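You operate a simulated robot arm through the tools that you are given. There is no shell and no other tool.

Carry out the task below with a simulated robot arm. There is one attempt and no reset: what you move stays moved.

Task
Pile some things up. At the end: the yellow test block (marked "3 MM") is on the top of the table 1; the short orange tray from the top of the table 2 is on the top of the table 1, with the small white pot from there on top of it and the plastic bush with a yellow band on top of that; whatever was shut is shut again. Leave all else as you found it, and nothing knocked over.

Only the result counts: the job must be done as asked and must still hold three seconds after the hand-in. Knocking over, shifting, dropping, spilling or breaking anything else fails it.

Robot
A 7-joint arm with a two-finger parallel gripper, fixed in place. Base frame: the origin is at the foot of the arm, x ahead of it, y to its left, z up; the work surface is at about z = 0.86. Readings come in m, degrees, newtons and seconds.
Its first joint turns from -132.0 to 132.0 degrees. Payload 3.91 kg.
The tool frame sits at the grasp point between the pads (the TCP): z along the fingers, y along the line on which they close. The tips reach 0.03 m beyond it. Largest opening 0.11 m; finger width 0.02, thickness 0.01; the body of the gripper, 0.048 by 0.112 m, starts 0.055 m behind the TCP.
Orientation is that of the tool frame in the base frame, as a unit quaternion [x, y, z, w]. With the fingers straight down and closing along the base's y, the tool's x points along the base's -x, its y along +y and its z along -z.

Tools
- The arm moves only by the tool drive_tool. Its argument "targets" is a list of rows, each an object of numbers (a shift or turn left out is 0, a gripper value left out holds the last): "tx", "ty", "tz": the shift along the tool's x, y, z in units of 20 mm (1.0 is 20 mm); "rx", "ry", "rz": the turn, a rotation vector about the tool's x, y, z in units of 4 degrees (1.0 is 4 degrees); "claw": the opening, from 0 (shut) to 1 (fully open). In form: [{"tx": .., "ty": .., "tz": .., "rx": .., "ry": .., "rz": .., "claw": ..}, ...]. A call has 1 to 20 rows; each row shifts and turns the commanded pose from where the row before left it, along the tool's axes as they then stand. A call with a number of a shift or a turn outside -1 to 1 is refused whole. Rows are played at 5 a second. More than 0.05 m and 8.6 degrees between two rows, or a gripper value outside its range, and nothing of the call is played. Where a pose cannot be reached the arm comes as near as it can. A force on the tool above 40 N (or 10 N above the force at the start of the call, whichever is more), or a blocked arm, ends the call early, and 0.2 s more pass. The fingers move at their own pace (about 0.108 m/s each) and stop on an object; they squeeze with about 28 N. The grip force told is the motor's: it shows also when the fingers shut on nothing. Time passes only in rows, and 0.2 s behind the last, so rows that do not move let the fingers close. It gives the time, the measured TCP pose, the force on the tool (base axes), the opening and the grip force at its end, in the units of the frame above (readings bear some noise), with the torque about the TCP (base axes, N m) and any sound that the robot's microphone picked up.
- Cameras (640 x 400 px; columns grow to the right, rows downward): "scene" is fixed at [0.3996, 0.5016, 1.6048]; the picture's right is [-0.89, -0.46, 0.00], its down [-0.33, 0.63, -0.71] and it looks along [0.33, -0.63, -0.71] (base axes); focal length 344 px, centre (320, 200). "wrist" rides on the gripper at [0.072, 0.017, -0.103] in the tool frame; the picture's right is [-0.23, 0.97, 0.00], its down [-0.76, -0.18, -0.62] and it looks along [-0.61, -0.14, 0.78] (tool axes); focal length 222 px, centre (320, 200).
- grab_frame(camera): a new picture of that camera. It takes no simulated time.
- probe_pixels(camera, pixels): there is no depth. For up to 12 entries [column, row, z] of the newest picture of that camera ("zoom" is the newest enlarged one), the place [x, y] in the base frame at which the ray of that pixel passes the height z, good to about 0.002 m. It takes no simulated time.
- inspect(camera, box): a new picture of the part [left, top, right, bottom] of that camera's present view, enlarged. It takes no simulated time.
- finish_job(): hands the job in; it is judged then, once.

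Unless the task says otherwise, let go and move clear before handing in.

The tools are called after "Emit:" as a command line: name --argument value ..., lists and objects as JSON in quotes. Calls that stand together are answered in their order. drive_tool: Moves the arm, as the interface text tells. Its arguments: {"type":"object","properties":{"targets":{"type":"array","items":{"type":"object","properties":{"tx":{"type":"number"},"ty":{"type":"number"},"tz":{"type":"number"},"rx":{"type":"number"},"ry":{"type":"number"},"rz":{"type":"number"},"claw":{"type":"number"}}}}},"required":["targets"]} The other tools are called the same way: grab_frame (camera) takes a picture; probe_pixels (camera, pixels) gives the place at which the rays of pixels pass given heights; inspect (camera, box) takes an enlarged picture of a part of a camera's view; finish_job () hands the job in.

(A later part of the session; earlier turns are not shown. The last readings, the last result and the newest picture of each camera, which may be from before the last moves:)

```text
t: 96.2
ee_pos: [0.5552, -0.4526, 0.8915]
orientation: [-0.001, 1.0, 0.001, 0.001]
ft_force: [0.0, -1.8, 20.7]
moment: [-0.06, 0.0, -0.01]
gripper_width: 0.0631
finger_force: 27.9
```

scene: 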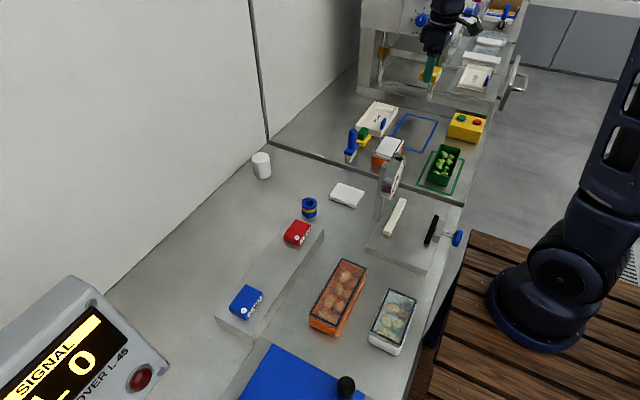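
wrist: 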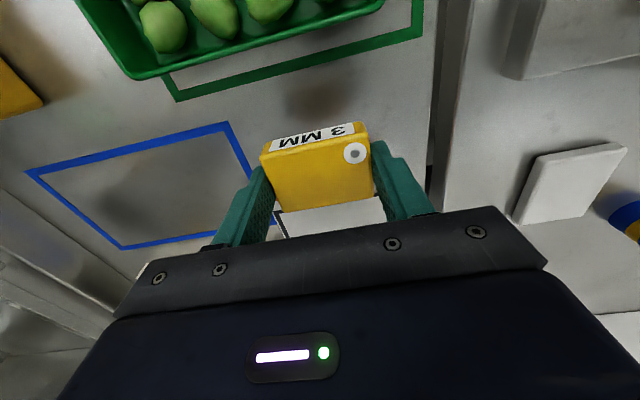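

Contact at +20 N. I'll ease off slightly, open, and rise.

Emit:
drive_tool --targets '[{"tz": -0.06}, {"claw": 0.6}, {"claw": 0.66}, {"claw": 0.75}, {"claw": 0.82}, {}, {}]'

Emit:
drive_tool --targets '[{"tz": -0.4}, {"tz": -0.6}, {"tz": -1}, {"tz": -1}, {"tz": -1}, {"tz": -1}, {"tz": -1}, {"tz": -1}, {"tz": -1}, {"tz": -1}, {"tz": -1}, {"tz": -1}, {"tz": -1}, {"tz": -1}, {"tz": -1}, {}]'

Emit:
grab_frame --camera "wrist"

Emit:
inspect --camera "scene" --box '[330, 70, 490, 200]'

```text
t: 97.8
ee_pos: [0.5566, -0.4519, 0.8924]
orientation: [-0.001, 1.0, 0.002, 0.001]
ft_force: [-0.9, 0.8, 0.4]
moment: [0.01, -0.01, 0.01]
gripper_width: 0.0901
finger_force: 0.0
```

```text
t: 101.2
ee_pos: [0.5555, -0.4532, 1.1709]
orientation: [0.0, 1.0, 0.001, 0.001]
ft_force: [-1.5, -0.7, -0.2]
moment: [0.02, -0.01, 0.01]
gripper_width: 0.0901
finger_force: 0.2
```

```text
taken
```

wrist: 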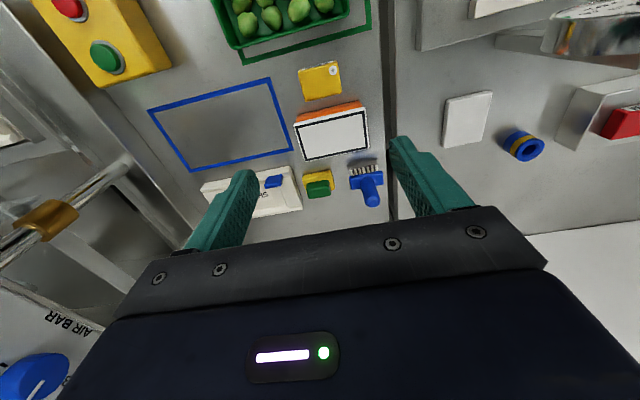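

```text
3.08 times, centred on (410, 135) of scene
```

zoom: 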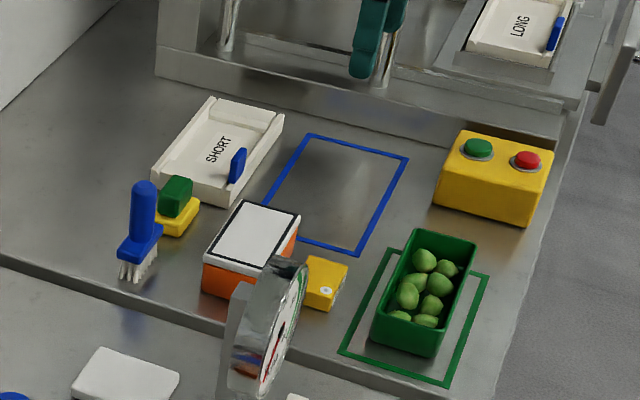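

The yellow block stands on table 1, clear of both trays. Next is the white pot: I'll travel to about (0.93,−0.18) at z≈1.17 and look at it.

Emit:
drive_tool --targets '[{"tx": -0.985, "ty": 0.718}, {"tx": -0.985, "ty": 0.718}, {"tx": -0.985, "ty": 0.718}, {"tx": -0.985, "ty": 0.718}, {"tx": -0.985, "ty": 0.718}, {"tx": -0.985, "ty": 0.718}, {"tx": -0.985, "ty": 0.718}, {"tx": -0.985, "ty": 0.718}, {"tx": -0.985, "ty": 0.718}, {"tx": -0.985, "ty": 0.718}, {"tx": -0.985, "ty": 0.718}, {"tx": -0.985, "ty": 0.718}, {"tx": -0.985, "ty": 0.718}, {"tx": -0.985, "ty": 0.718}, {"tx": -0.985, "ty": 0.718}, {"tx": -0.985, "ty": 0.718}, {"tx": -0.985, "ty": 0.718}, {"tx": -0.985, "ty": 0.718}, {"tx": -0.985, "ty": 0.718}, {}]'

Emit:
drive_tool --targets '[{"tz": 1}, {"tz": 1}, {"tz": 1}, {"tz": 1}, {"tz": 1}, {}]'

Emit:
grab_frame --camera "wrist"

Emit:
grab_frame --camera "scene"

```text
t: 105.4
ee_pos: [0.9293, -0.1795, 1.1726]
orientation: [-0.001, 1.0, 0.001, 0.002]
ft_force: [0.9, -0.2, 0.9]
moment: [0.02, 0.01, 0.02]
gripper_width: 0.0902
finger_force: 0.0
```

```text
t: 106.8
ee_pos: [0.9306, -0.1772, 1.074]
orientation: [0.0, 1.0, 0.001, 0.001]
ft_force: [-0.2, 0.4, -0.6]
moment: [0.02, 0.0, -0.03]
gripper_width: 0.0903
finger_force: 0.0
```

```text
taken
```

wrist: 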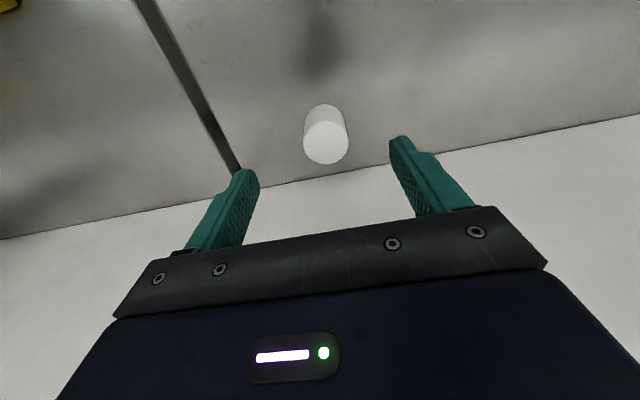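

```text
taken
```

scene: 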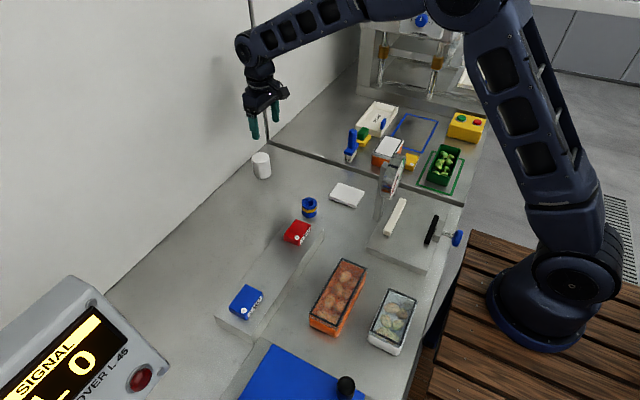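

The pot shows at (326,135) in the wrist view, its top disc at about (326,142). I'll enlarge it to get its centre and size.

Emit:
inspect --camera "wrist" --box '[280, 90, 370, 180]'

Emit:
inspect --camera "scene" --box '[235, 140, 290, 190]'

```text
4.44 times, centred on (325, 135) of wrist
```

zoom: 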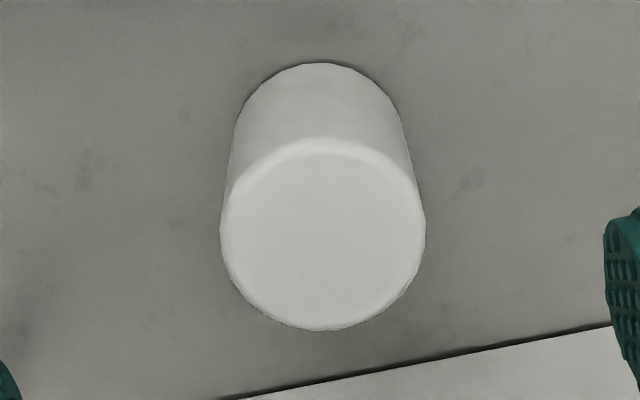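

```text
8.00 times, centred on (262, 165) of scene
```

zoom: 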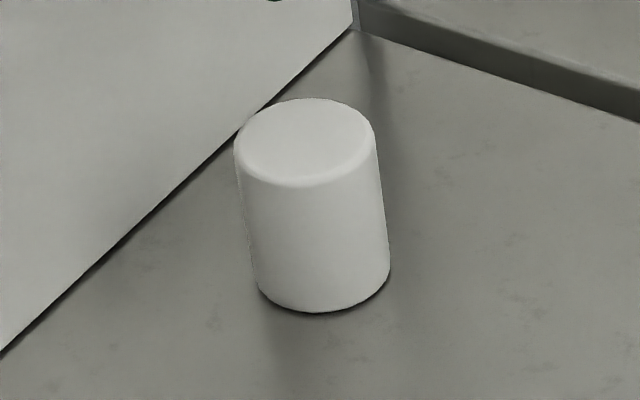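

Top disc centre: wrist ≈(325.7,142.9), scene ≈(260.1,157.8). I'll triangulate them.

Emit:
grab_frame --camera "wrist"

Emit:
probe_pixels --camera "wrist" --pixels '[[325.7, 142.9, 0.91], [325.7, 142.9, 0.92], [325.7, 142.9, 0.93], [302.5, 142.9, 0.92], [348.9, 142.9, 0.92], [325.7, 164.5, 0.92], [325.7, 122.5, 0.92], [326, 104.5, 0.86]]'

Emit:
probe_pixels --camera "scene" --pixels '[[260.1, 157.8, 0.91], [260.1, 157.8, 0.92], [260.1, 157.8, 0.93], [262, 179, 0.86], [251.1, 158, 0.92], [269, 158, 0.92]]'

```text
taken
```

wrist: 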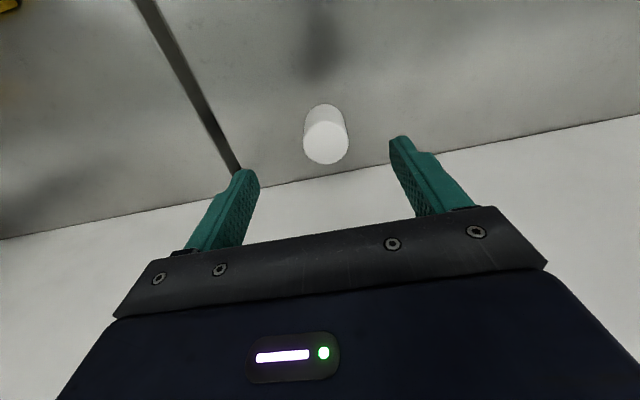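

```text
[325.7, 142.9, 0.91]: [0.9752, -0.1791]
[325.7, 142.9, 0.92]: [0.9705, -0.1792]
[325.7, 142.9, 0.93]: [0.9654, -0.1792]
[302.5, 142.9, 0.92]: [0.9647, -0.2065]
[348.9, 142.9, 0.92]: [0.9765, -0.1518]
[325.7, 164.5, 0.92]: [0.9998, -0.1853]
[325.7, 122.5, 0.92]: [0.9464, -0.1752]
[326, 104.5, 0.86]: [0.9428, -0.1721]
```

```text
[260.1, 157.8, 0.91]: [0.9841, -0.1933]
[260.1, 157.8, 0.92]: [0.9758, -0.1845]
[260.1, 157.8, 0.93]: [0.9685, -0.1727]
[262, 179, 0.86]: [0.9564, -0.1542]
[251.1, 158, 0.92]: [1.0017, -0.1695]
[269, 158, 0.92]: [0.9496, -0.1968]
```

Pot axis is at (0.970,−0.179), diameter ≈0.056, top z≈0.923. I'll move over it, then descend while checking that the reach holds.

Emit:
drive_tool --targets '[{"tx": -0.98, "ty": -0.04}, {"tx": -0.98, "ty": -0.05}, {"tz": 1}, {"tz": 1}, {"tz": 1}, {"tz": 1}, {"tz": 1}, {}]'

Emit:
grab_frame --camera "wrist"

Emit:
inspect --camera "scene" --box '[200, 60, 340, 200]'

```text
t: 108.6
ee_pos: [0.9698, -0.179, 0.9713]
orientation: [-0.001, 1.0, 0.001, 0.001]
ft_force: [1.4, 0.7, 0.5]
moment: [-0.03, 0.0, -0.04]
gripper_width: 0.0903
finger_force: 0.1
```

```text
taken
```

wrist: 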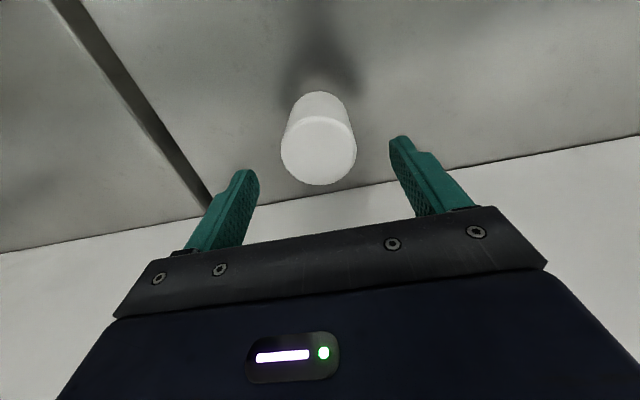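

```text
2.86 times, centred on (270, 130) of scene
```

zoom: 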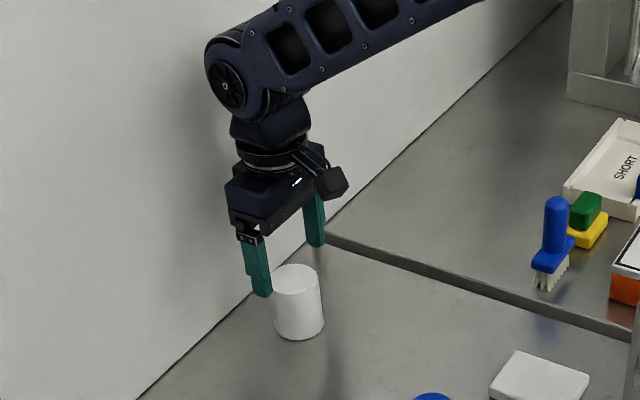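

The reach holds at z=0.971 and the pot is centred. I'll descend the last 70 mm in smaller steps.

Emit:
drive_tool --targets '[{"tz": 0.75}, {"tz": 0.75}, {}]'

Emit:
drive_tool --targets '[{"tz": 0.75}, {"tz": 0.75}, {"tz": 0.5}, {}]'

Emit:
grab_frame --camera "wrist"

Emit:
inspect --camera "scene" --box '[200, 60, 340, 200]'

```text
t: 109.4
ee_pos: [0.9693, -0.1775, 0.9419]
orientation: [-0.001, 1.0, 0.001, 0.001]
ft_force: [-0.4, 1.0, -0.3]
moment: [-0.01, -0.01, 0.01]
gripper_width: 0.0901
finger_force: 0.2
```

```text
t: 110.4
ee_pos: [0.9683, -0.179, 0.9022]
orientation: [0.0, 1.0, 0.0, 0.001]
ft_force: [0.1, -0.5, 0.1]
moment: [-0.01, 0.0, -0.01]
gripper_width: 0.0901
finger_force: 0.1
```

```text
taken
```

wrist: 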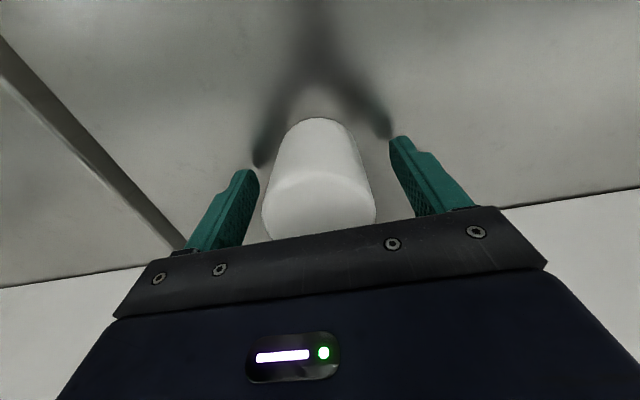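

```text
2.86 times, centred on (270, 130) of scene
```

zoom: 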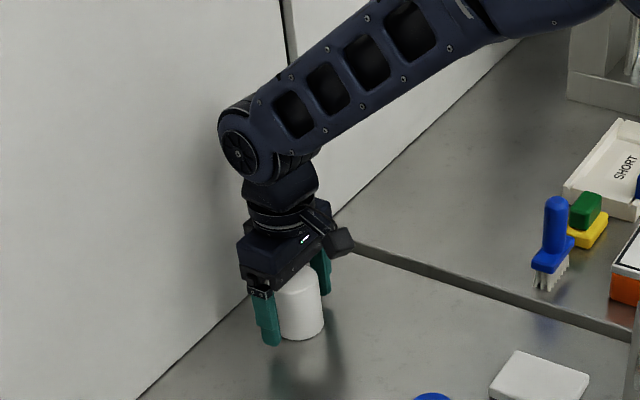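

The TCP is at (0.969,−0.179,0.902), around the pot. I'll close gently.

Emit:
drive_tool --targets '[{"claw": 0.72}, {"claw": 0.64}, {"claw": 0.56}, {"claw": 0.5}, {"claw": 0.45}, {"claw": 0.4}, {}, {}]'

Emit:
grab_frame --camera "wrist"

```text
t: 112.2
ee_pos: [0.9692, -0.1774, 0.9021]
orientation: [-0.001, 1.0, 0.001, 0.001]
ft_force: [0.4, -0.7, 0.9]
moment: [-0.09, -0.02, 0.04]
gripper_width: 0.0553
finger_force: 28.4
```

```text
taken
```

wrist: 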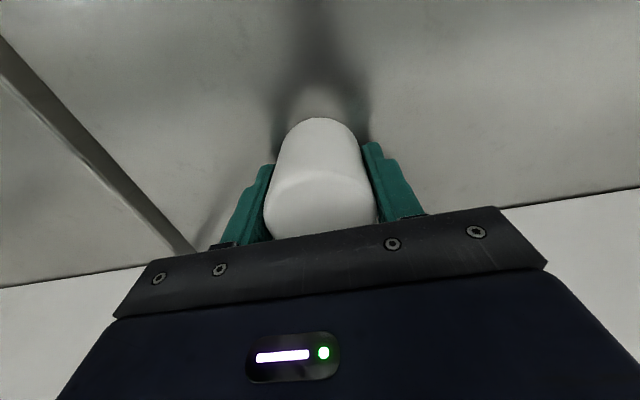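

The pot is gripped at 0.0553 with 28 N. I'll lift it slowly and carry it above the tray at (0.637,−0.451).

Emit:
drive_tool --targets '[{"tz": -0.3}, {"tz": -0.5}, {"tz": -0.8}, {"tz": -1}, {"tz": -1}, {"tz": -1}, {"tz": -1}, {"tz": -1}, {"tz": -1}, {"tz": -1}, {"tz": -1}, {"tz": -1}, {"tz": -1}, {"tz": -0.5}, {}]'

Emit:
grab_frame --camera "wrist"

Emit:
drive_tool --targets '[{"tx": 0.5, "ty": -0.4}, {"tx": 0.976, "ty": -0.8}, {"tx": 0.976, "ty": -0.8}, {"tx": 0.976, "ty": -0.8}, {"tx": 0.976, "ty": -0.8}, {"tx": 0.976, "ty": -0.8}, {"tx": 0.976, "ty": -0.8}, {"tx": 0.976, "ty": -0.8}, {"tx": 0.976, "ty": -0.8}, {"tx": 0.976, "ty": -0.8}, {"tx": 0.976, "ty": -0.8}, {"tx": 0.976, "ty": -0.8}, {"tx": 0.976, "ty": -0.8}, {"tx": 0.976, "ty": -0.8}, {"tx": 0.976, "ty": -0.8}, {"tx": 0.976, "ty": -0.8}, {"tx": 0.976, "ty": -0.8}, {"tx": 0.5, "ty": -0.4}, {}]'

Emit:
grab_frame --camera "wrist"

Emit:
grab_frame --camera "scene"

```text
t: 115.4
ee_pos: [0.9693, -0.1808, 1.1442]
orientation: [-0.001, 1.0, 0.001, 0.0]
ft_force: [0.6, -0.8, -0.3]
moment: [-0.01, 0.0, -0.02]
gripper_width: 0.055
finger_force: 28.1
```

```text
taken
```

wrist: 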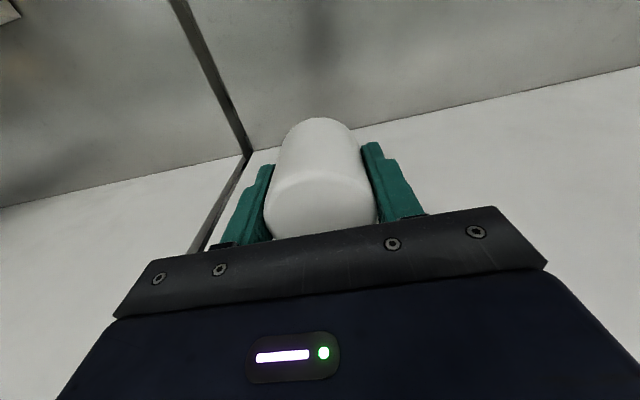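

```text
t: 119.4
ee_pos: [0.6366, -0.4531, 1.1433]
orientation: [-0.001, 1.0, 0.001, 0.001]
ft_force: [0.2, 0.8, -1.9]
moment: [-0.01, 0.0, 0.0]
gripper_width: 0.055
finger_force: 28.1
```

```text
taken
```

wrist: 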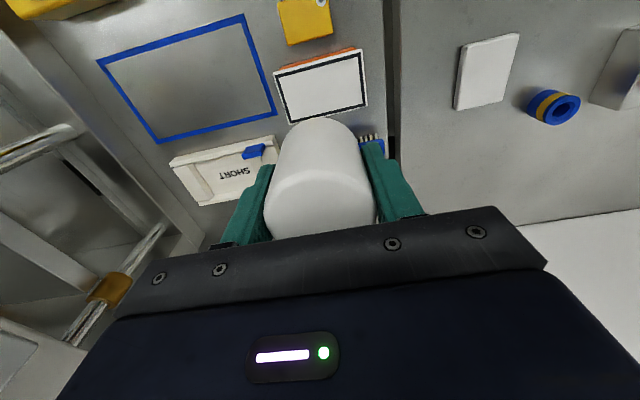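

```text
taken
```

scene: 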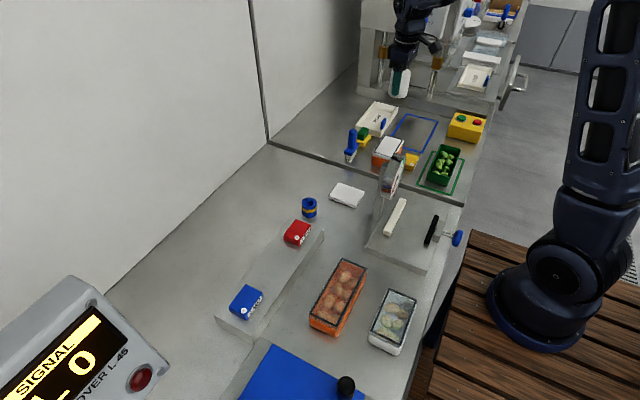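

The pot hangs over the tray; lid corners show at (274,74),(361,49),(368,105),(289,125). I'll confirm the tray's position from here before lowering.

Emit:
probe_pixels --camera "wrist" --pixels '[[273.5, 74, 0.903], [361.5, 48.5, 0.903], [368, 105, 0.903], [289, 125.5, 0.903]]'

Emit:
inspect --camera "wrist" --box '[250, 0, 400, 140]'

```text
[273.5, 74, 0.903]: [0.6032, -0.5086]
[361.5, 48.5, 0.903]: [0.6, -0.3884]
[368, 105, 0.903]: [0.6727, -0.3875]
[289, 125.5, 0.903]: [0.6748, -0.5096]
```

```text
2.86 times, centred on (325, 70) of wrist
```

zoom: 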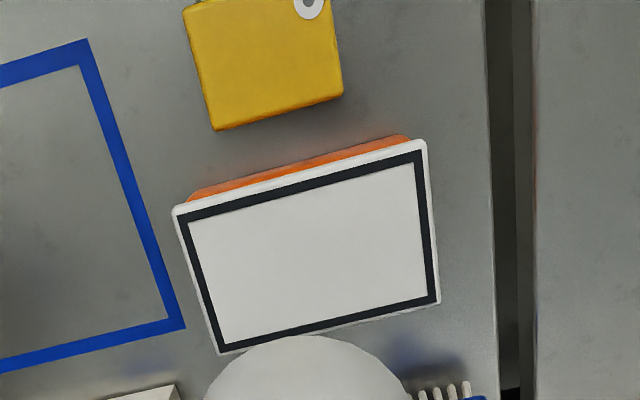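

The tray centre confirms at (0.638,−0.449). I'll adjust 3 mm and lower the pot to just above the lid.

Emit:
drive_tool --targets '[{"ty": 0.15, "tz": 0.5}, {"tz": 1}, {"tz": 1}, {"tz": 1}, {"tz": 1}, {"tz": 1}, {"tz": 1}, {"tz": 1}, {"tz": 0.5}, {}]'

Emit:
inspect --camera "scene" --box '[330, 70, 490, 200]'

Emit:
grab_frame --camera "wrist"

```text
t: 121.6
ee_pos: [0.6377, -0.4483, 0.9839]
orientation: [0.0, 1.0, 0.0, 0.001]
ft_force: [-0.3, -0.2, -1.1]
moment: [0.01, 0.02, 0.02]
gripper_width: 0.0549
finger_force: 28.3
```

```text
3.08 times, centred on (410, 135) of scene
```

zoom: 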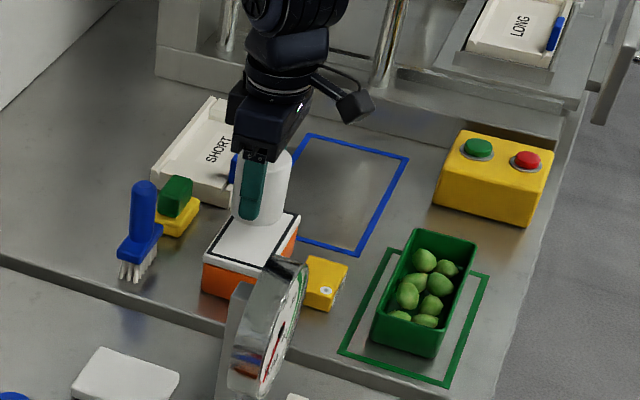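

```text
taken
```

wrist: 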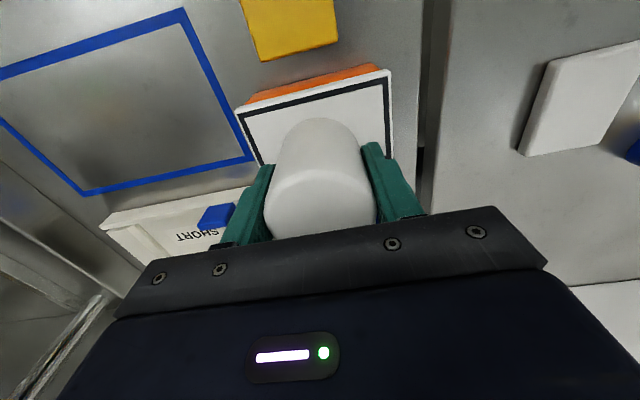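

The pot is centred above the lid. I'll lower to about 6 mm above it and then in ~1 mm steps until contact.

Emit:
drive_tool --targets '[{"tz": 0.6}, {"tz": 0.5}, {"tz": 0.4}, {"tz": 0.1}, {}]'

Emit:
drive_tool --targets '[{"tz": 0.07}, {}]'

Emit:
drive_tool --targets '[{"tz": 0.06}, {}]'

Emit:
drive_tool --targets '[{"tz": 0.06}, {}]'

```text
t: 122.8
ee_pos: [0.6382, -0.4495, 0.9518]
orientation: [-0.001, 1.0, 0.001, 0.001]
ft_force: [3.2, 2.6, 17.4]
moment: [0.12, -0.27, 0.03]
gripper_width: 0.0552
finger_force: 28.3
```

```text
t: 123.4
ee_pos: [0.6393, -0.4506, 0.9517]
orientation: [0.0, 1.0, 0.001, 0.001]
ft_force: [4.1, 1.2, 14.2]
moment: [-0.16, -0.12, 0.09]
gripper_width: 0.0551
finger_force: 27.4
```

```text
t: 124.0
ee_pos: [0.6369, -0.4491, 0.9495]
orientation: [-0.001, 1.0, 0.001, 0.0]
ft_force: [4.2, -1.4, 15.6]
moment: [-0.23, -0.06, 0.13]
gripper_width: 0.0551
finger_force: 28.1
```

```text
t: 124.6
ee_pos: [0.6371, -0.4493, 0.9477]
orientation: [-0.001, 1.0, 0.001, 0.001]
ft_force: [2.2, 0.5, 13.9]
moment: [0.0, -0.01, 0.06]
gripper_width: 0.0554
finger_force: 28.0
```

Contact came already at z≈0.952 (+17 N), and the following small steps slid the fingers down the pot by ~4 mm at ~15 N. I'll stop there and check the pictures before releasing.

Emit:
grab_frame --camera "wrist"

Emit:
inspect --camera "scene" --box '[340, 90, 440, 190]'

Emit:
inspect --camera "wrist" --box '[220, 40, 420, 240]'

```text
taken
```

wrist: 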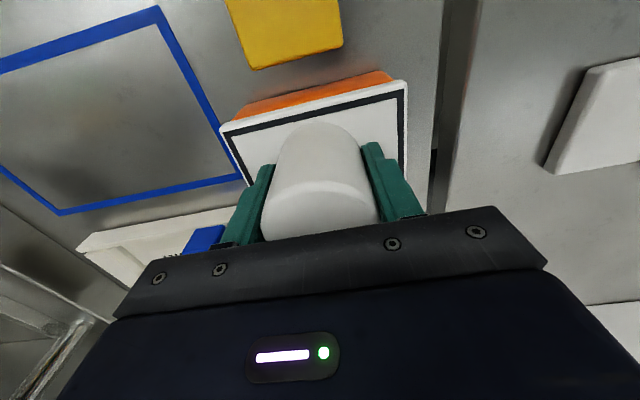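

```text
4.00 times, centred on (390, 140) of scene
```

zoom: 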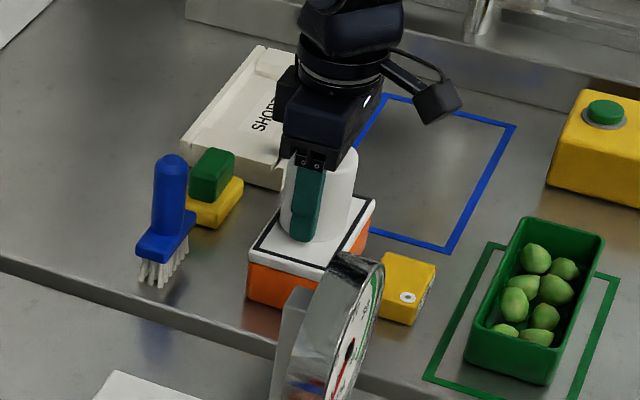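

```text
2.00 times, centred on (320, 140) of wrist
```

zoom: 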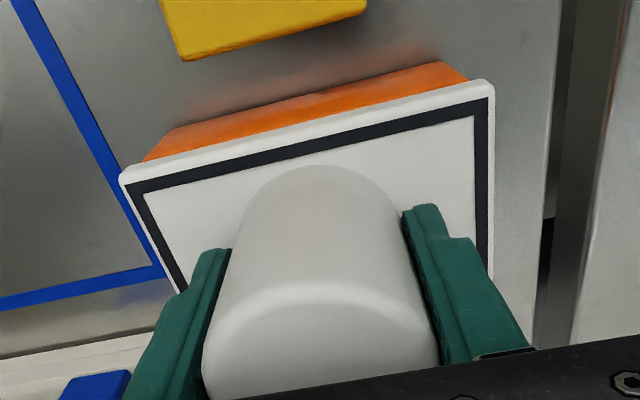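

The pot stands flat in the middle of the lid, and the tray hasn't shifted visibly. I'll ease off slightly and open slowly.

Emit:
drive_tool --targets '[{"tz": -0.04}, {"claw": 0.52}, {"claw": 0.56}, {"claw": 0.62}, {"claw": 0.7}, {"claw": 0.8}, {}, {}]'

Emit:
grab_frame --camera "wrist"

Emit:
inspect --camera "scene" --box '[340, 90, 440, 190]'

```text
t: 126.4
ee_pos: [0.6368, -0.4483, 0.9489]
orientation: [-0.001, 1.0, 0.001, 0.002]
ft_force: [0.6, 0.0, 0.1]
moment: [0.01, 0.04, -0.01]
gripper_width: 0.0881
finger_force: 0.1
```

```text
taken
```

wrist: 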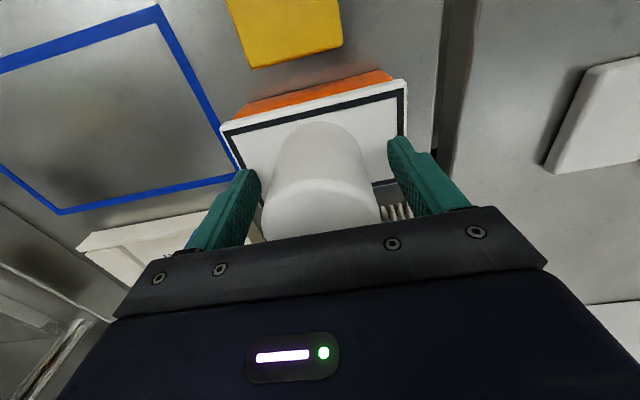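

```text
4.00 times, centred on (390, 140) of scene
```

zoom: 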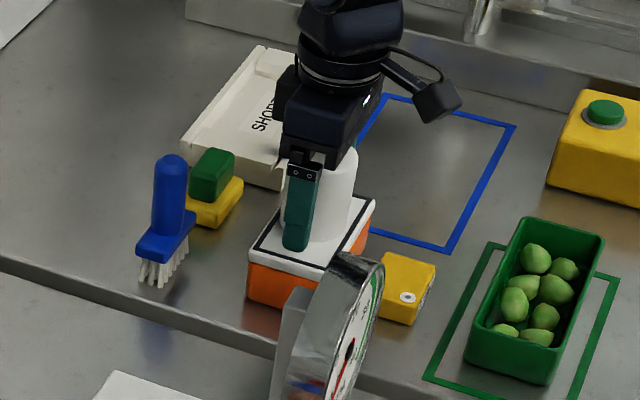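

The pot is released and stands on the tray. I'll rise straight up and go to the bush at about (0.751,−0.101).

Emit:
drive_tool --targets '[{"tz": -0.4}, {"tz": -0.6}, {"tz": -1}, {"tz": -1}, {"tz": -1}, {"tz": -1}, {"tz": -1}, {"tz": -1}, {"tz": -1}, {"tz": -1}, {"tz": -1}, {"tz": -1}, {}]'

Emit:
grab_frame --camera "wrist"

Emit:
drive_tool --targets '[{"tx": -0.32, "ty": 0.965}, {"tx": -0.32, "ty": 0.965}, {"tx": -0.32, "ty": 0.965}, {"tx": -0.32, "ty": 0.965}, {"tx": -0.32, "ty": 0.965}, {"tx": -0.32, "ty": 0.965}, {"tx": -0.32, "ty": 0.965}, {"tx": -0.32, "ty": 0.965}, {"tx": -0.32, "ty": 0.965}, {"tx": -0.32, "ty": 0.965}, {"tx": -0.32, "ty": 0.965}, {"tx": -0.32, "ty": 0.965}, {"tx": -0.32, "ty": 0.965}, {"tx": -0.32, "ty": 0.965}, {"tx": -0.32, "ty": 0.965}, {"tx": -0.32, "ty": 0.965}, {"tx": -0.32, "ty": 0.965}, {"tx": -0.32, "ty": 0.965}, {}]'

Emit:
drive_tool --targets '[{"tz": 1}, {"tz": 1}, {"tz": 1}, {"tz": 1}, {"tz": 1}, {"tz": 1}, {}]'

Emit:
grab_frame --camera "wrist"

Emit:
grab_frame --camera "scene"

```text
t: 129.2
ee_pos: [0.6379, -0.4495, 1.1673]
orientation: [-0.001, 1.0, 0.001, 0.0]
ft_force: [1.0, 0.6, 0.3]
moment: [0.03, 0.01, 0.02]
gripper_width: 0.0881
finger_force: 0.1
```

```text
taken
```

wrist: 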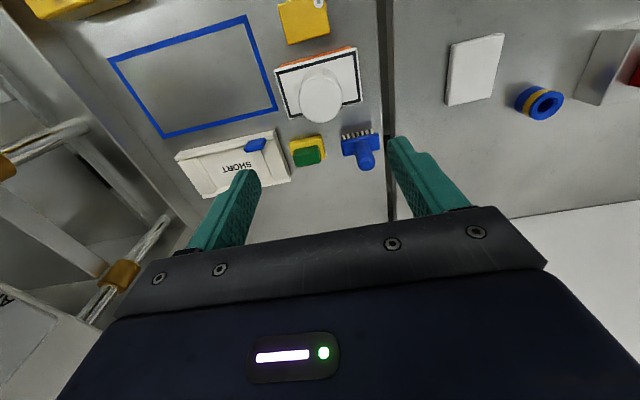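

```text
t: 133.2
ee_pos: [0.754, -0.1013, 1.1718]
orientation: [-0.001, 1.0, 0.002, 0.001]
ft_force: [0.1, 0.5, 0.2]
moment: [0.02, -0.02, 0.0]
gripper_width: 0.0881
finger_force: 0.0
```

```text
t: 134.8
ee_pos: [0.7529, -0.102, 1.0494]
orientation: [-0.001, 1.0, 0.001, 0.001]
ft_force: [0.8, 0.7, 0.4]
moment: [-0.01, 0.0, 0.02]
gripper_width: 0.0882
finger_force: 0.1
```

```text
taken
```

wrist: 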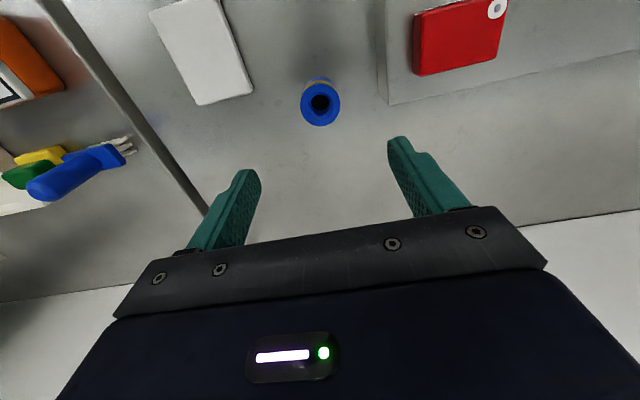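

```text
taken
```

scene: 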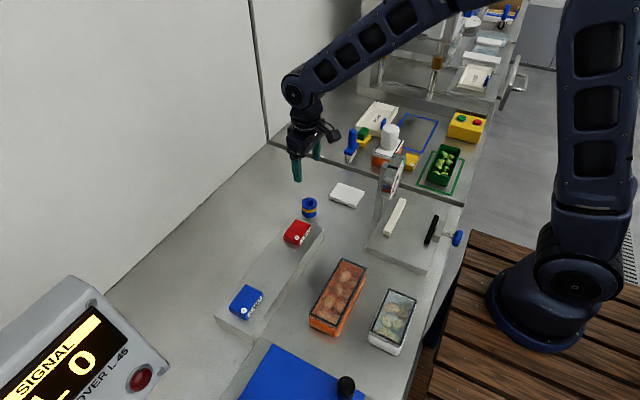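

The pot stands on the tray in the scene picture at (391,138). The bush is at (320,103) in the wrist view; I'll enlarge both to measure.

Emit:
inspect --camera "wrist" --box '[280, 60, 360, 140]'

Emit:
inspect --camera "scene" --box '[280, 180, 340, 240]'

Emit:
inspect --camera "scene" --box '[340, 90, 440, 190]'

```text
5.00 times, centred on (320, 100) of wrist
```

zoom: 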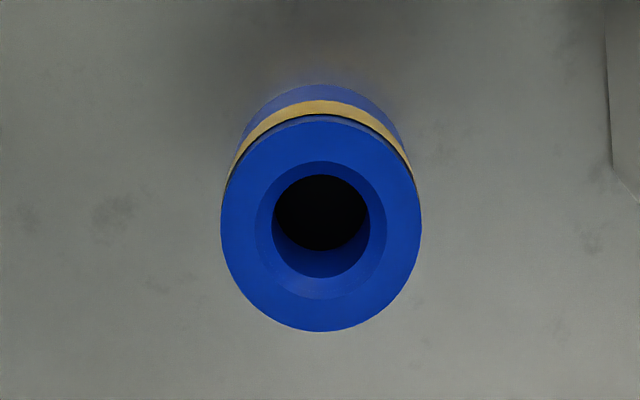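

```text
6.67 times, centred on (310, 210) of scene
```

zoom: 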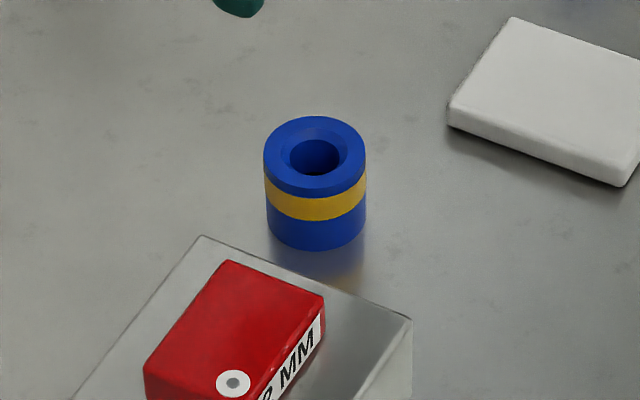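

```text
4.00 times, centred on (390, 140) of scene
```

zoom: 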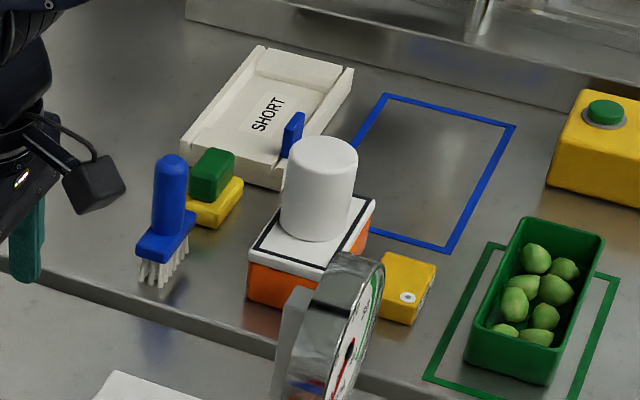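

The pot stands upright, centred on the tray. Bush top ring centre: wrist ≈(320.2,104.7), scene ≈(309.2,203.4); triangulating.

Emit:
grab_frame --camera "wrist"

Emit:
grab_frame --camera "scene"

Emit:
probe_pixels --camera "wrist" --pixels '[[320.2, 104.7, 0.885], [320.2, 104.7, 0.89], [320.2, 104.7, 0.9], [300.2, 104.7, 0.895], [340.2, 104.7, 0.895], [388, 104, 0.909], [253, 95, 0.875], [197, 105, 0.875]]'

Emit:
probe_pixels --camera "scene" --pixels '[[309.2, 203.4, 0.885], [309.2, 203.4, 0.89], [309.2, 203.4, 0.9], [309.2, 217.5, 0.86], [391, 130.5, 0.966], [391, 130.5, 0.97], [391, 130.5, 0.96]]'

```text
taken
```

wrist: 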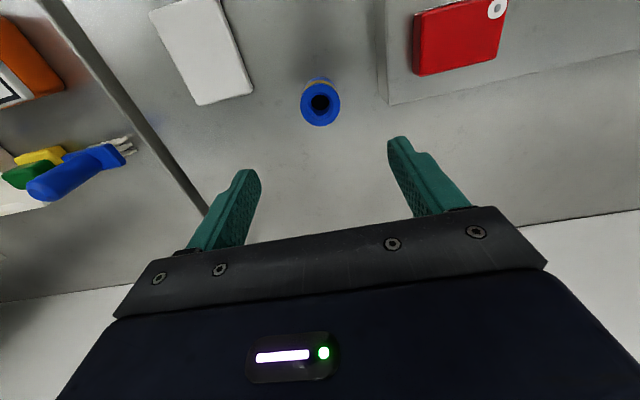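

```text
taken
```

scene: 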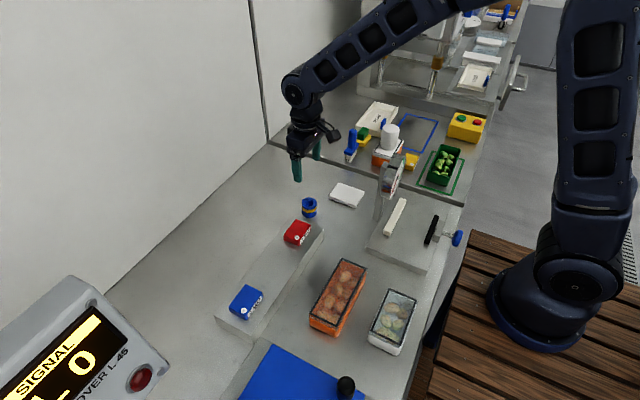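

```text
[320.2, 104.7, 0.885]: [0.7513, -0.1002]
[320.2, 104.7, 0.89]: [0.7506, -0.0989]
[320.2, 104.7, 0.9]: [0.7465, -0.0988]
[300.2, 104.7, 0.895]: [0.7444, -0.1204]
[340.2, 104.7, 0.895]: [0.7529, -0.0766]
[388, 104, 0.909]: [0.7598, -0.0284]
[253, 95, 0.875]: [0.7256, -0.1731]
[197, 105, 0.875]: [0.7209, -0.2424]
```

```text
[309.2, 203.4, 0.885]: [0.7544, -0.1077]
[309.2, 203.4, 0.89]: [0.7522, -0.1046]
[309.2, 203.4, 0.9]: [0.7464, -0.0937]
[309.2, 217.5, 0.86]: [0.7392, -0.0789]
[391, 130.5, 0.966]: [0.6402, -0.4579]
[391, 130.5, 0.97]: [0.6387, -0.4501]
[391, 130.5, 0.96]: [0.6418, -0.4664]
```

Bush axis is at (0.7485,−0.099), top z≈0.895, diameter ≈0.044. I'll centre, narrow the opening to 0.077 and descend around it with the tips ~8 mm above the table.

Emit:
drive_tool --targets '[{"tx": 0.22, "ty": 0.16, "claw": 0.7}, {"tz": 1}, {"tz": 1}, {"tz": 1}, {"tz": 1}, {"tz": 1}, {}]'

Emit:
grab_frame --camera "wrist"

Emit:
inspect --camera "scene" --box '[250, 130, 370, 250]'

```text
t: 136.4
ee_pos: [0.7481, -0.0983, 0.9502]
orientation: [0.0, 1.0, 0.001, 0.001]
ft_force: [-0.5, 1.0, 1.1]
moment: [0.04, 0.02, 0.0]
gripper_width: 0.0772
finger_force: 0.1
```

```text
taken
```

wrist: 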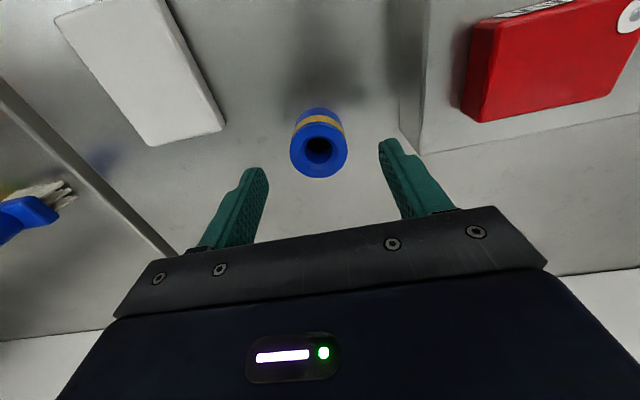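

```text
3.33 times, centred on (310, 190) of scene
```

zoom: 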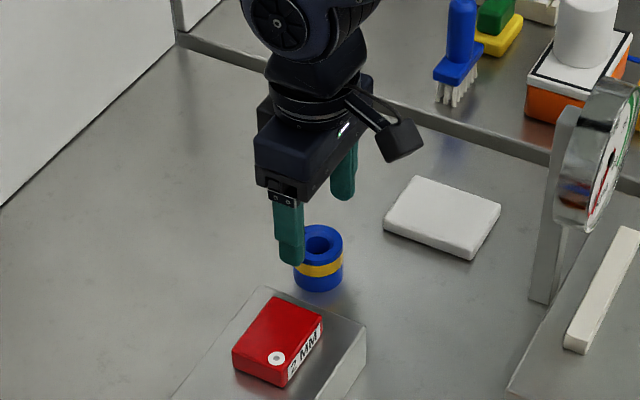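

The bush sits centred between the fingers. I'll lower the remaining 52 mm and close.

Emit:
drive_tool --targets '[{"tz": 1}, {"tz": 0.9}, {"tz": 0.7}, {}]'

Emit:
grab_frame --camera "wrist"

Emit:
drive_tool --targets '[{"claw": 0.6}, {"claw": 0.52}, {"claw": 0.44}, {"claw": 0.38}, {"claw": 0.32}, {"claw": 0.25}, {}, {}]'

Emit:
grab_frame --camera "wrist"

```text
t: 137.4
ee_pos: [0.7481, -0.0982, 0.8964]
orientation: [-0.002, 1.0, 0.0, 0.002]
ft_force: [-0.1, -1.0, 0.2]
moment: [0.0, -0.02, -0.01]
gripper_width: 0.077
finger_force: 0.0
```

```text
taken
```

wrist: 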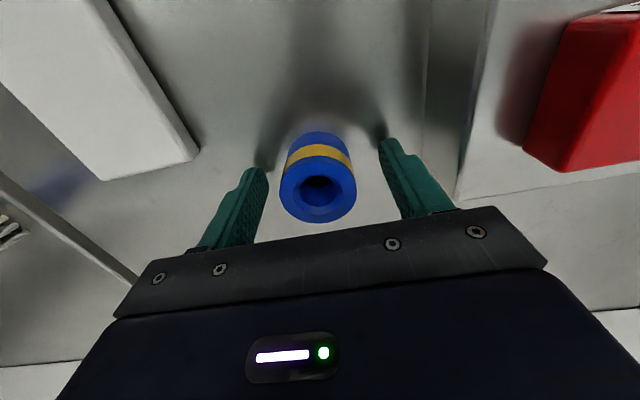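

```text
t: 139.2
ee_pos: [0.7482, -0.0978, 0.8972]
orientation: [0.0, 1.0, 0.0, 0.001]
ft_force: [0.1, 0.9, 1.2]
moment: [0.0, -0.02, -0.02]
gripper_width: 0.0433
finger_force: 28.4
```

```text
taken
```

wrist: 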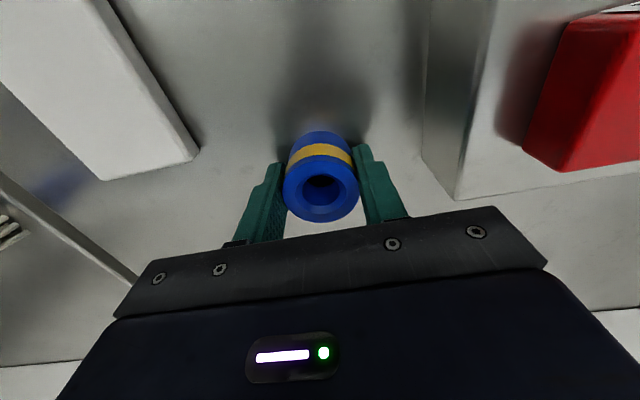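

The bush is gripped at 0.0433 with 28 N. I'll lift it to z≈1.2 and carry it over the pot.

Emit:
drive_tool --targets '[{"tz": -0.3}, {"tz": -0.6}, {"tz": -1}, {"tz": -1}, {"tz": -1}, {"tz": -1}, {"tz": -1}, {"tz": -1}, {"tz": -1}, {"tz": -1}, {"tz": -1}, {"tz": -1}, {"tz": -1}, {"tz": -1}, {"tz": -1}, {"tz": -1}, {}]'

Emit:
drive_tool --targets '[{"tx": 0.306, "ty": -0.975}, {"tx": 0.306, "ty": -0.975}, {"tx": 0.306, "ty": -0.975}, {"tx": 0.306, "ty": -0.975}, {"tx": 0.306, "ty": -0.975}, {"tx": 0.306, "ty": -0.975}, {"tx": 0.306, "ty": -0.975}, {"tx": 0.306, "ty": -0.975}, {"tx": 0.306, "ty": -0.975}, {"tx": 0.306, "ty": -0.975}, {"tx": 0.306, "ty": -0.975}, {"tx": 0.306, "ty": -0.975}, {"tx": 0.306, "ty": -0.975}, {"tx": 0.306, "ty": -0.975}, {"tx": 0.306, "ty": -0.975}, {"tx": 0.306, "ty": -0.975}, {"tx": 0.306, "ty": -0.975}, {"tx": 0.306, "ty": -0.975}, {}]'

Emit:
grab_frame --camera "wrist"

Emit:
grab_frame --camera "scene"

```text
t: 142.8
ee_pos: [0.748, -0.0995, 1.1962]
orientation: [-0.001, 1.0, 0.001, 0.001]
ft_force: [0.1, 0.1, -0.5]
moment: [0.0, 0.01, -0.03]
gripper_width: 0.0434
finger_force: 28.0
```

```text
t: 146.8
ee_pos: [0.6376, -0.4502, 1.1945]
orientation: [-0.001, 1.0, 0.001, 0.002]
ft_force: [0.9, 0.4, -1.2]
moment: [0.01, 0.0, 0.0]
gripper_width: 0.0433
finger_force: 28.0
```

```text
taken
```

wrist: 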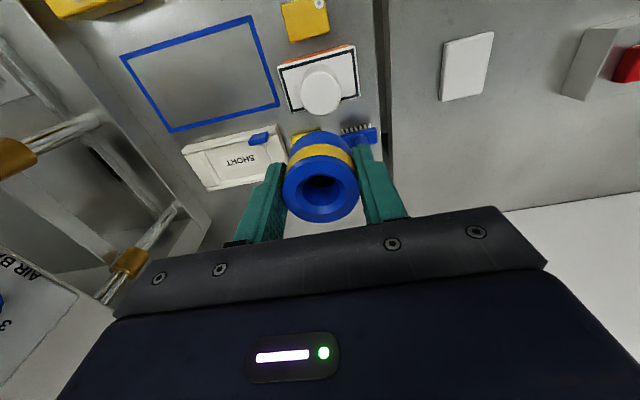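

```text
taken
```

scene: 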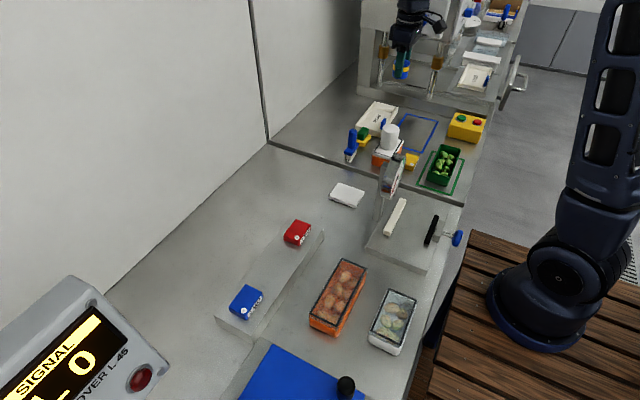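

The bush hangs over the pot; the pot's top disc is at (320,93) in the wrist view. I'll enlarge to fix its centre and height.

Emit:
inspect --camera "wrist" --box '[275, 40, 365, 130]'

Emit:
inspect --camera "scene" --box '[360, 110, 420, 170]'

```text
4.44 times, centred on (320, 85) of wrist
```

zoom: 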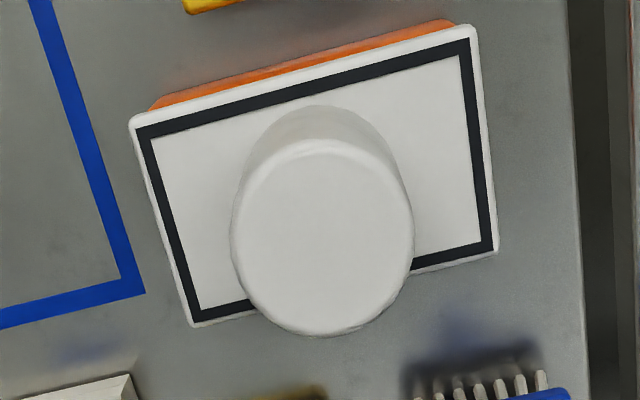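

```text
6.67 times, centred on (390, 140) of scene
```

zoom: 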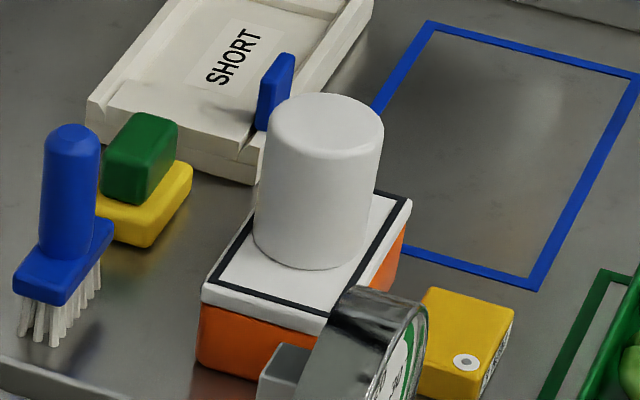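

Pot top centre: wrist ≈(320.5,93.6), scene ≈(390.8,128.8). I'll triangulate them.

Emit:
grab_frame --camera "wrist"

Emit:
probe_pixels --camera "wrist" --pixels '[[320.5, 93.6, 0.96], [320.5, 93.6, 0.965], [320.5, 93.6, 0.97], [320.5, 93.6, 0.975], [300, 93.6, 0.967], [341, 93.6, 0.967], [279.5, 69, 0.905], [355, 47, 0.905], [359, 96, 0.905], [291, 111.5, 0.905]]'

Emit:
probe_pixels --camera "scene" --pixels '[[390.8, 128.8, 0.96], [390.8, 128.8, 0.965], [390.8, 128.8, 0.97], [390.8, 128.8, 0.975]]'

```text
taken
```

wrist: 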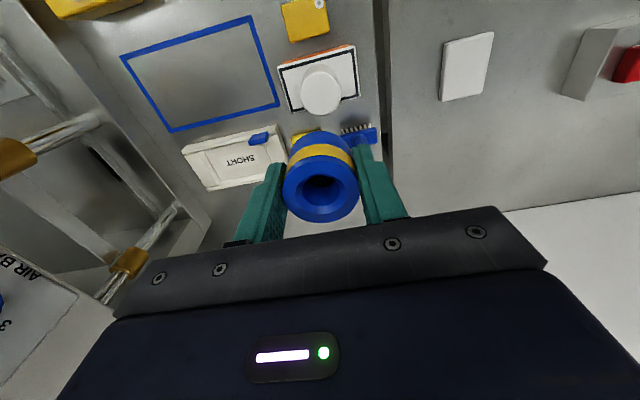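

```text
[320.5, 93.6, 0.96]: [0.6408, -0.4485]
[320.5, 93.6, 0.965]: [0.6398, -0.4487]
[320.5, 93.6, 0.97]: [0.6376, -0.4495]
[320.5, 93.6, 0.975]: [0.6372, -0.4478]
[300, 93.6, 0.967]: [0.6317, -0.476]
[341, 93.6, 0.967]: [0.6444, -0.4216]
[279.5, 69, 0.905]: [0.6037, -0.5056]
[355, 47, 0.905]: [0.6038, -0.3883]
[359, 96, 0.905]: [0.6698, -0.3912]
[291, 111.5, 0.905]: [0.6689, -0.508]
```

```text
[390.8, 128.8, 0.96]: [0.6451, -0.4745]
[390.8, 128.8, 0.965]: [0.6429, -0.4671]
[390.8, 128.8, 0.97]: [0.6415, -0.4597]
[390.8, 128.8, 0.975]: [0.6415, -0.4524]
```

The pot top is at ≈(0.639,−0.449), z≈0.97, right below the bush. I'll descend to about 20 mm above it and check.

Emit:
drive_tool --targets '[{"tx": -0.06, "ty": 0.04, "tz": 0.5}, {"tz": 1}, {"tz": 1}, {"tz": 1}, {"tz": 1}, {"tz": 1}, {"tz": 1}, {"tz": 1}, {"tz": 0.7}, {}]'

Emit:
grab_frame --camera "wrist"

Emit:
inspect --camera "scene" --box '[340, 70, 440, 170]'

```text
t: 149.0
ee_pos: [0.6387, -0.4477, 1.0309]
orientation: [-0.001, 1.0, 0.001, 0.001]
ft_force: [-0.3, -0.5, -0.7]
moment: [0.02, 0.03, -0.01]
gripper_width: 0.0433
finger_force: 27.9
```

```text
taken
```

wrist: 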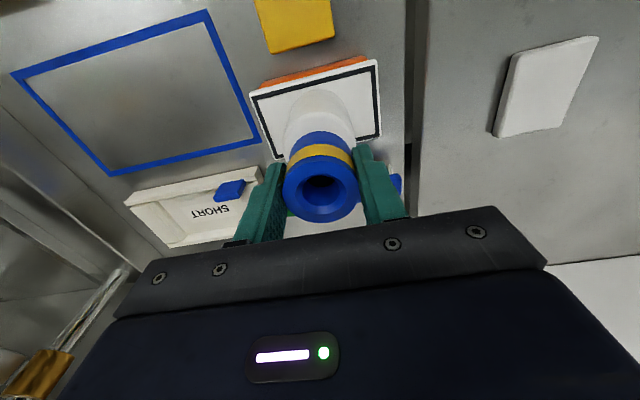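

```text
4.00 times, centred on (390, 120) of scene
```

zoom: 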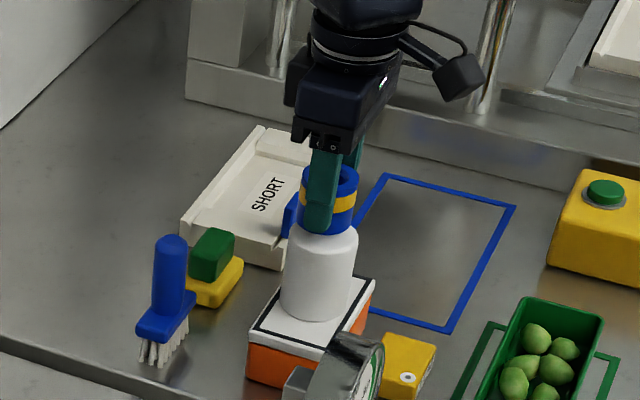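

The bush is right above the pot. I'll lower in small steps, stopping at the first contact force.

Emit:
drive_tool --targets '[{"tz": 0.3}, {"tz": 0.25}, {}]'

Emit:
drive_tool --targets '[{"tz": 0.12}, {}]'

Emit:
drive_tool --targets '[{"tz": 0.1}, {}]'

```text
t: 149.8
ee_pos: [0.6392, -0.4492, 1.0214]
orientation: [-0.001, 1.0, 0.001, 0.001]
ft_force: [0.1, 0.7, -0.3]
moment: [-0.02, -0.03, -0.01]
gripper_width: 0.0435
finger_force: 28.3
```

```text
t: 150.4
ee_pos: [0.6398, -0.4482, 1.0183]
orientation: [-0.001, 1.0, 0.002, 0.001]
ft_force: [-1.1, 0.6, 15.1]
moment: [0.0, 0.02, -0.01]
gripper_width: 0.0432
finger_force: 28.6
```

```text
t: 151.0
ee_pos: [0.6389, -0.4488, 1.0157]
orientation: [0.0, 1.0, 0.001, 0.0]
ft_force: [1.3, -0.3, 12.1]
moment: [-0.05, -0.06, -0.01]
gripper_width: 0.0434
finger_force: 27.6
```

Contact at z≈1.018 (+15 N). I'll stop and look at how the bush sits before releasing.

Emit:
inspect --camera "scene" --box '[360, 90, 420, 170]'

Emit:
inspect --camera "wrist" --box '[220, 40, 420, 240]'

```text
5.00 times, centred on (390, 130) of scene
```

zoom: 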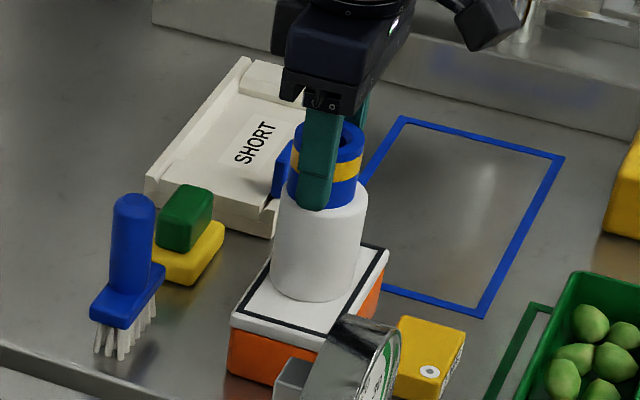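

```text
2.00 times, centred on (320, 140) of wrist
```

zoom: 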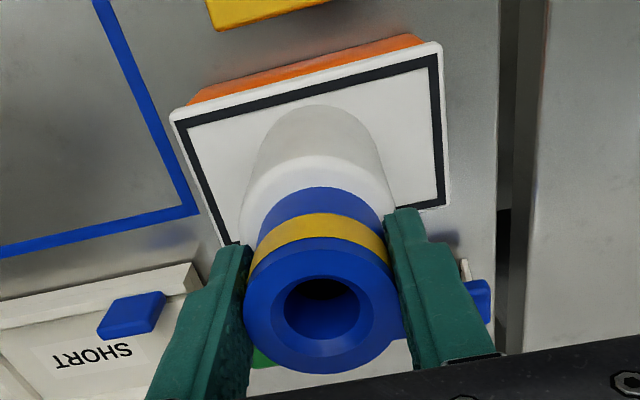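

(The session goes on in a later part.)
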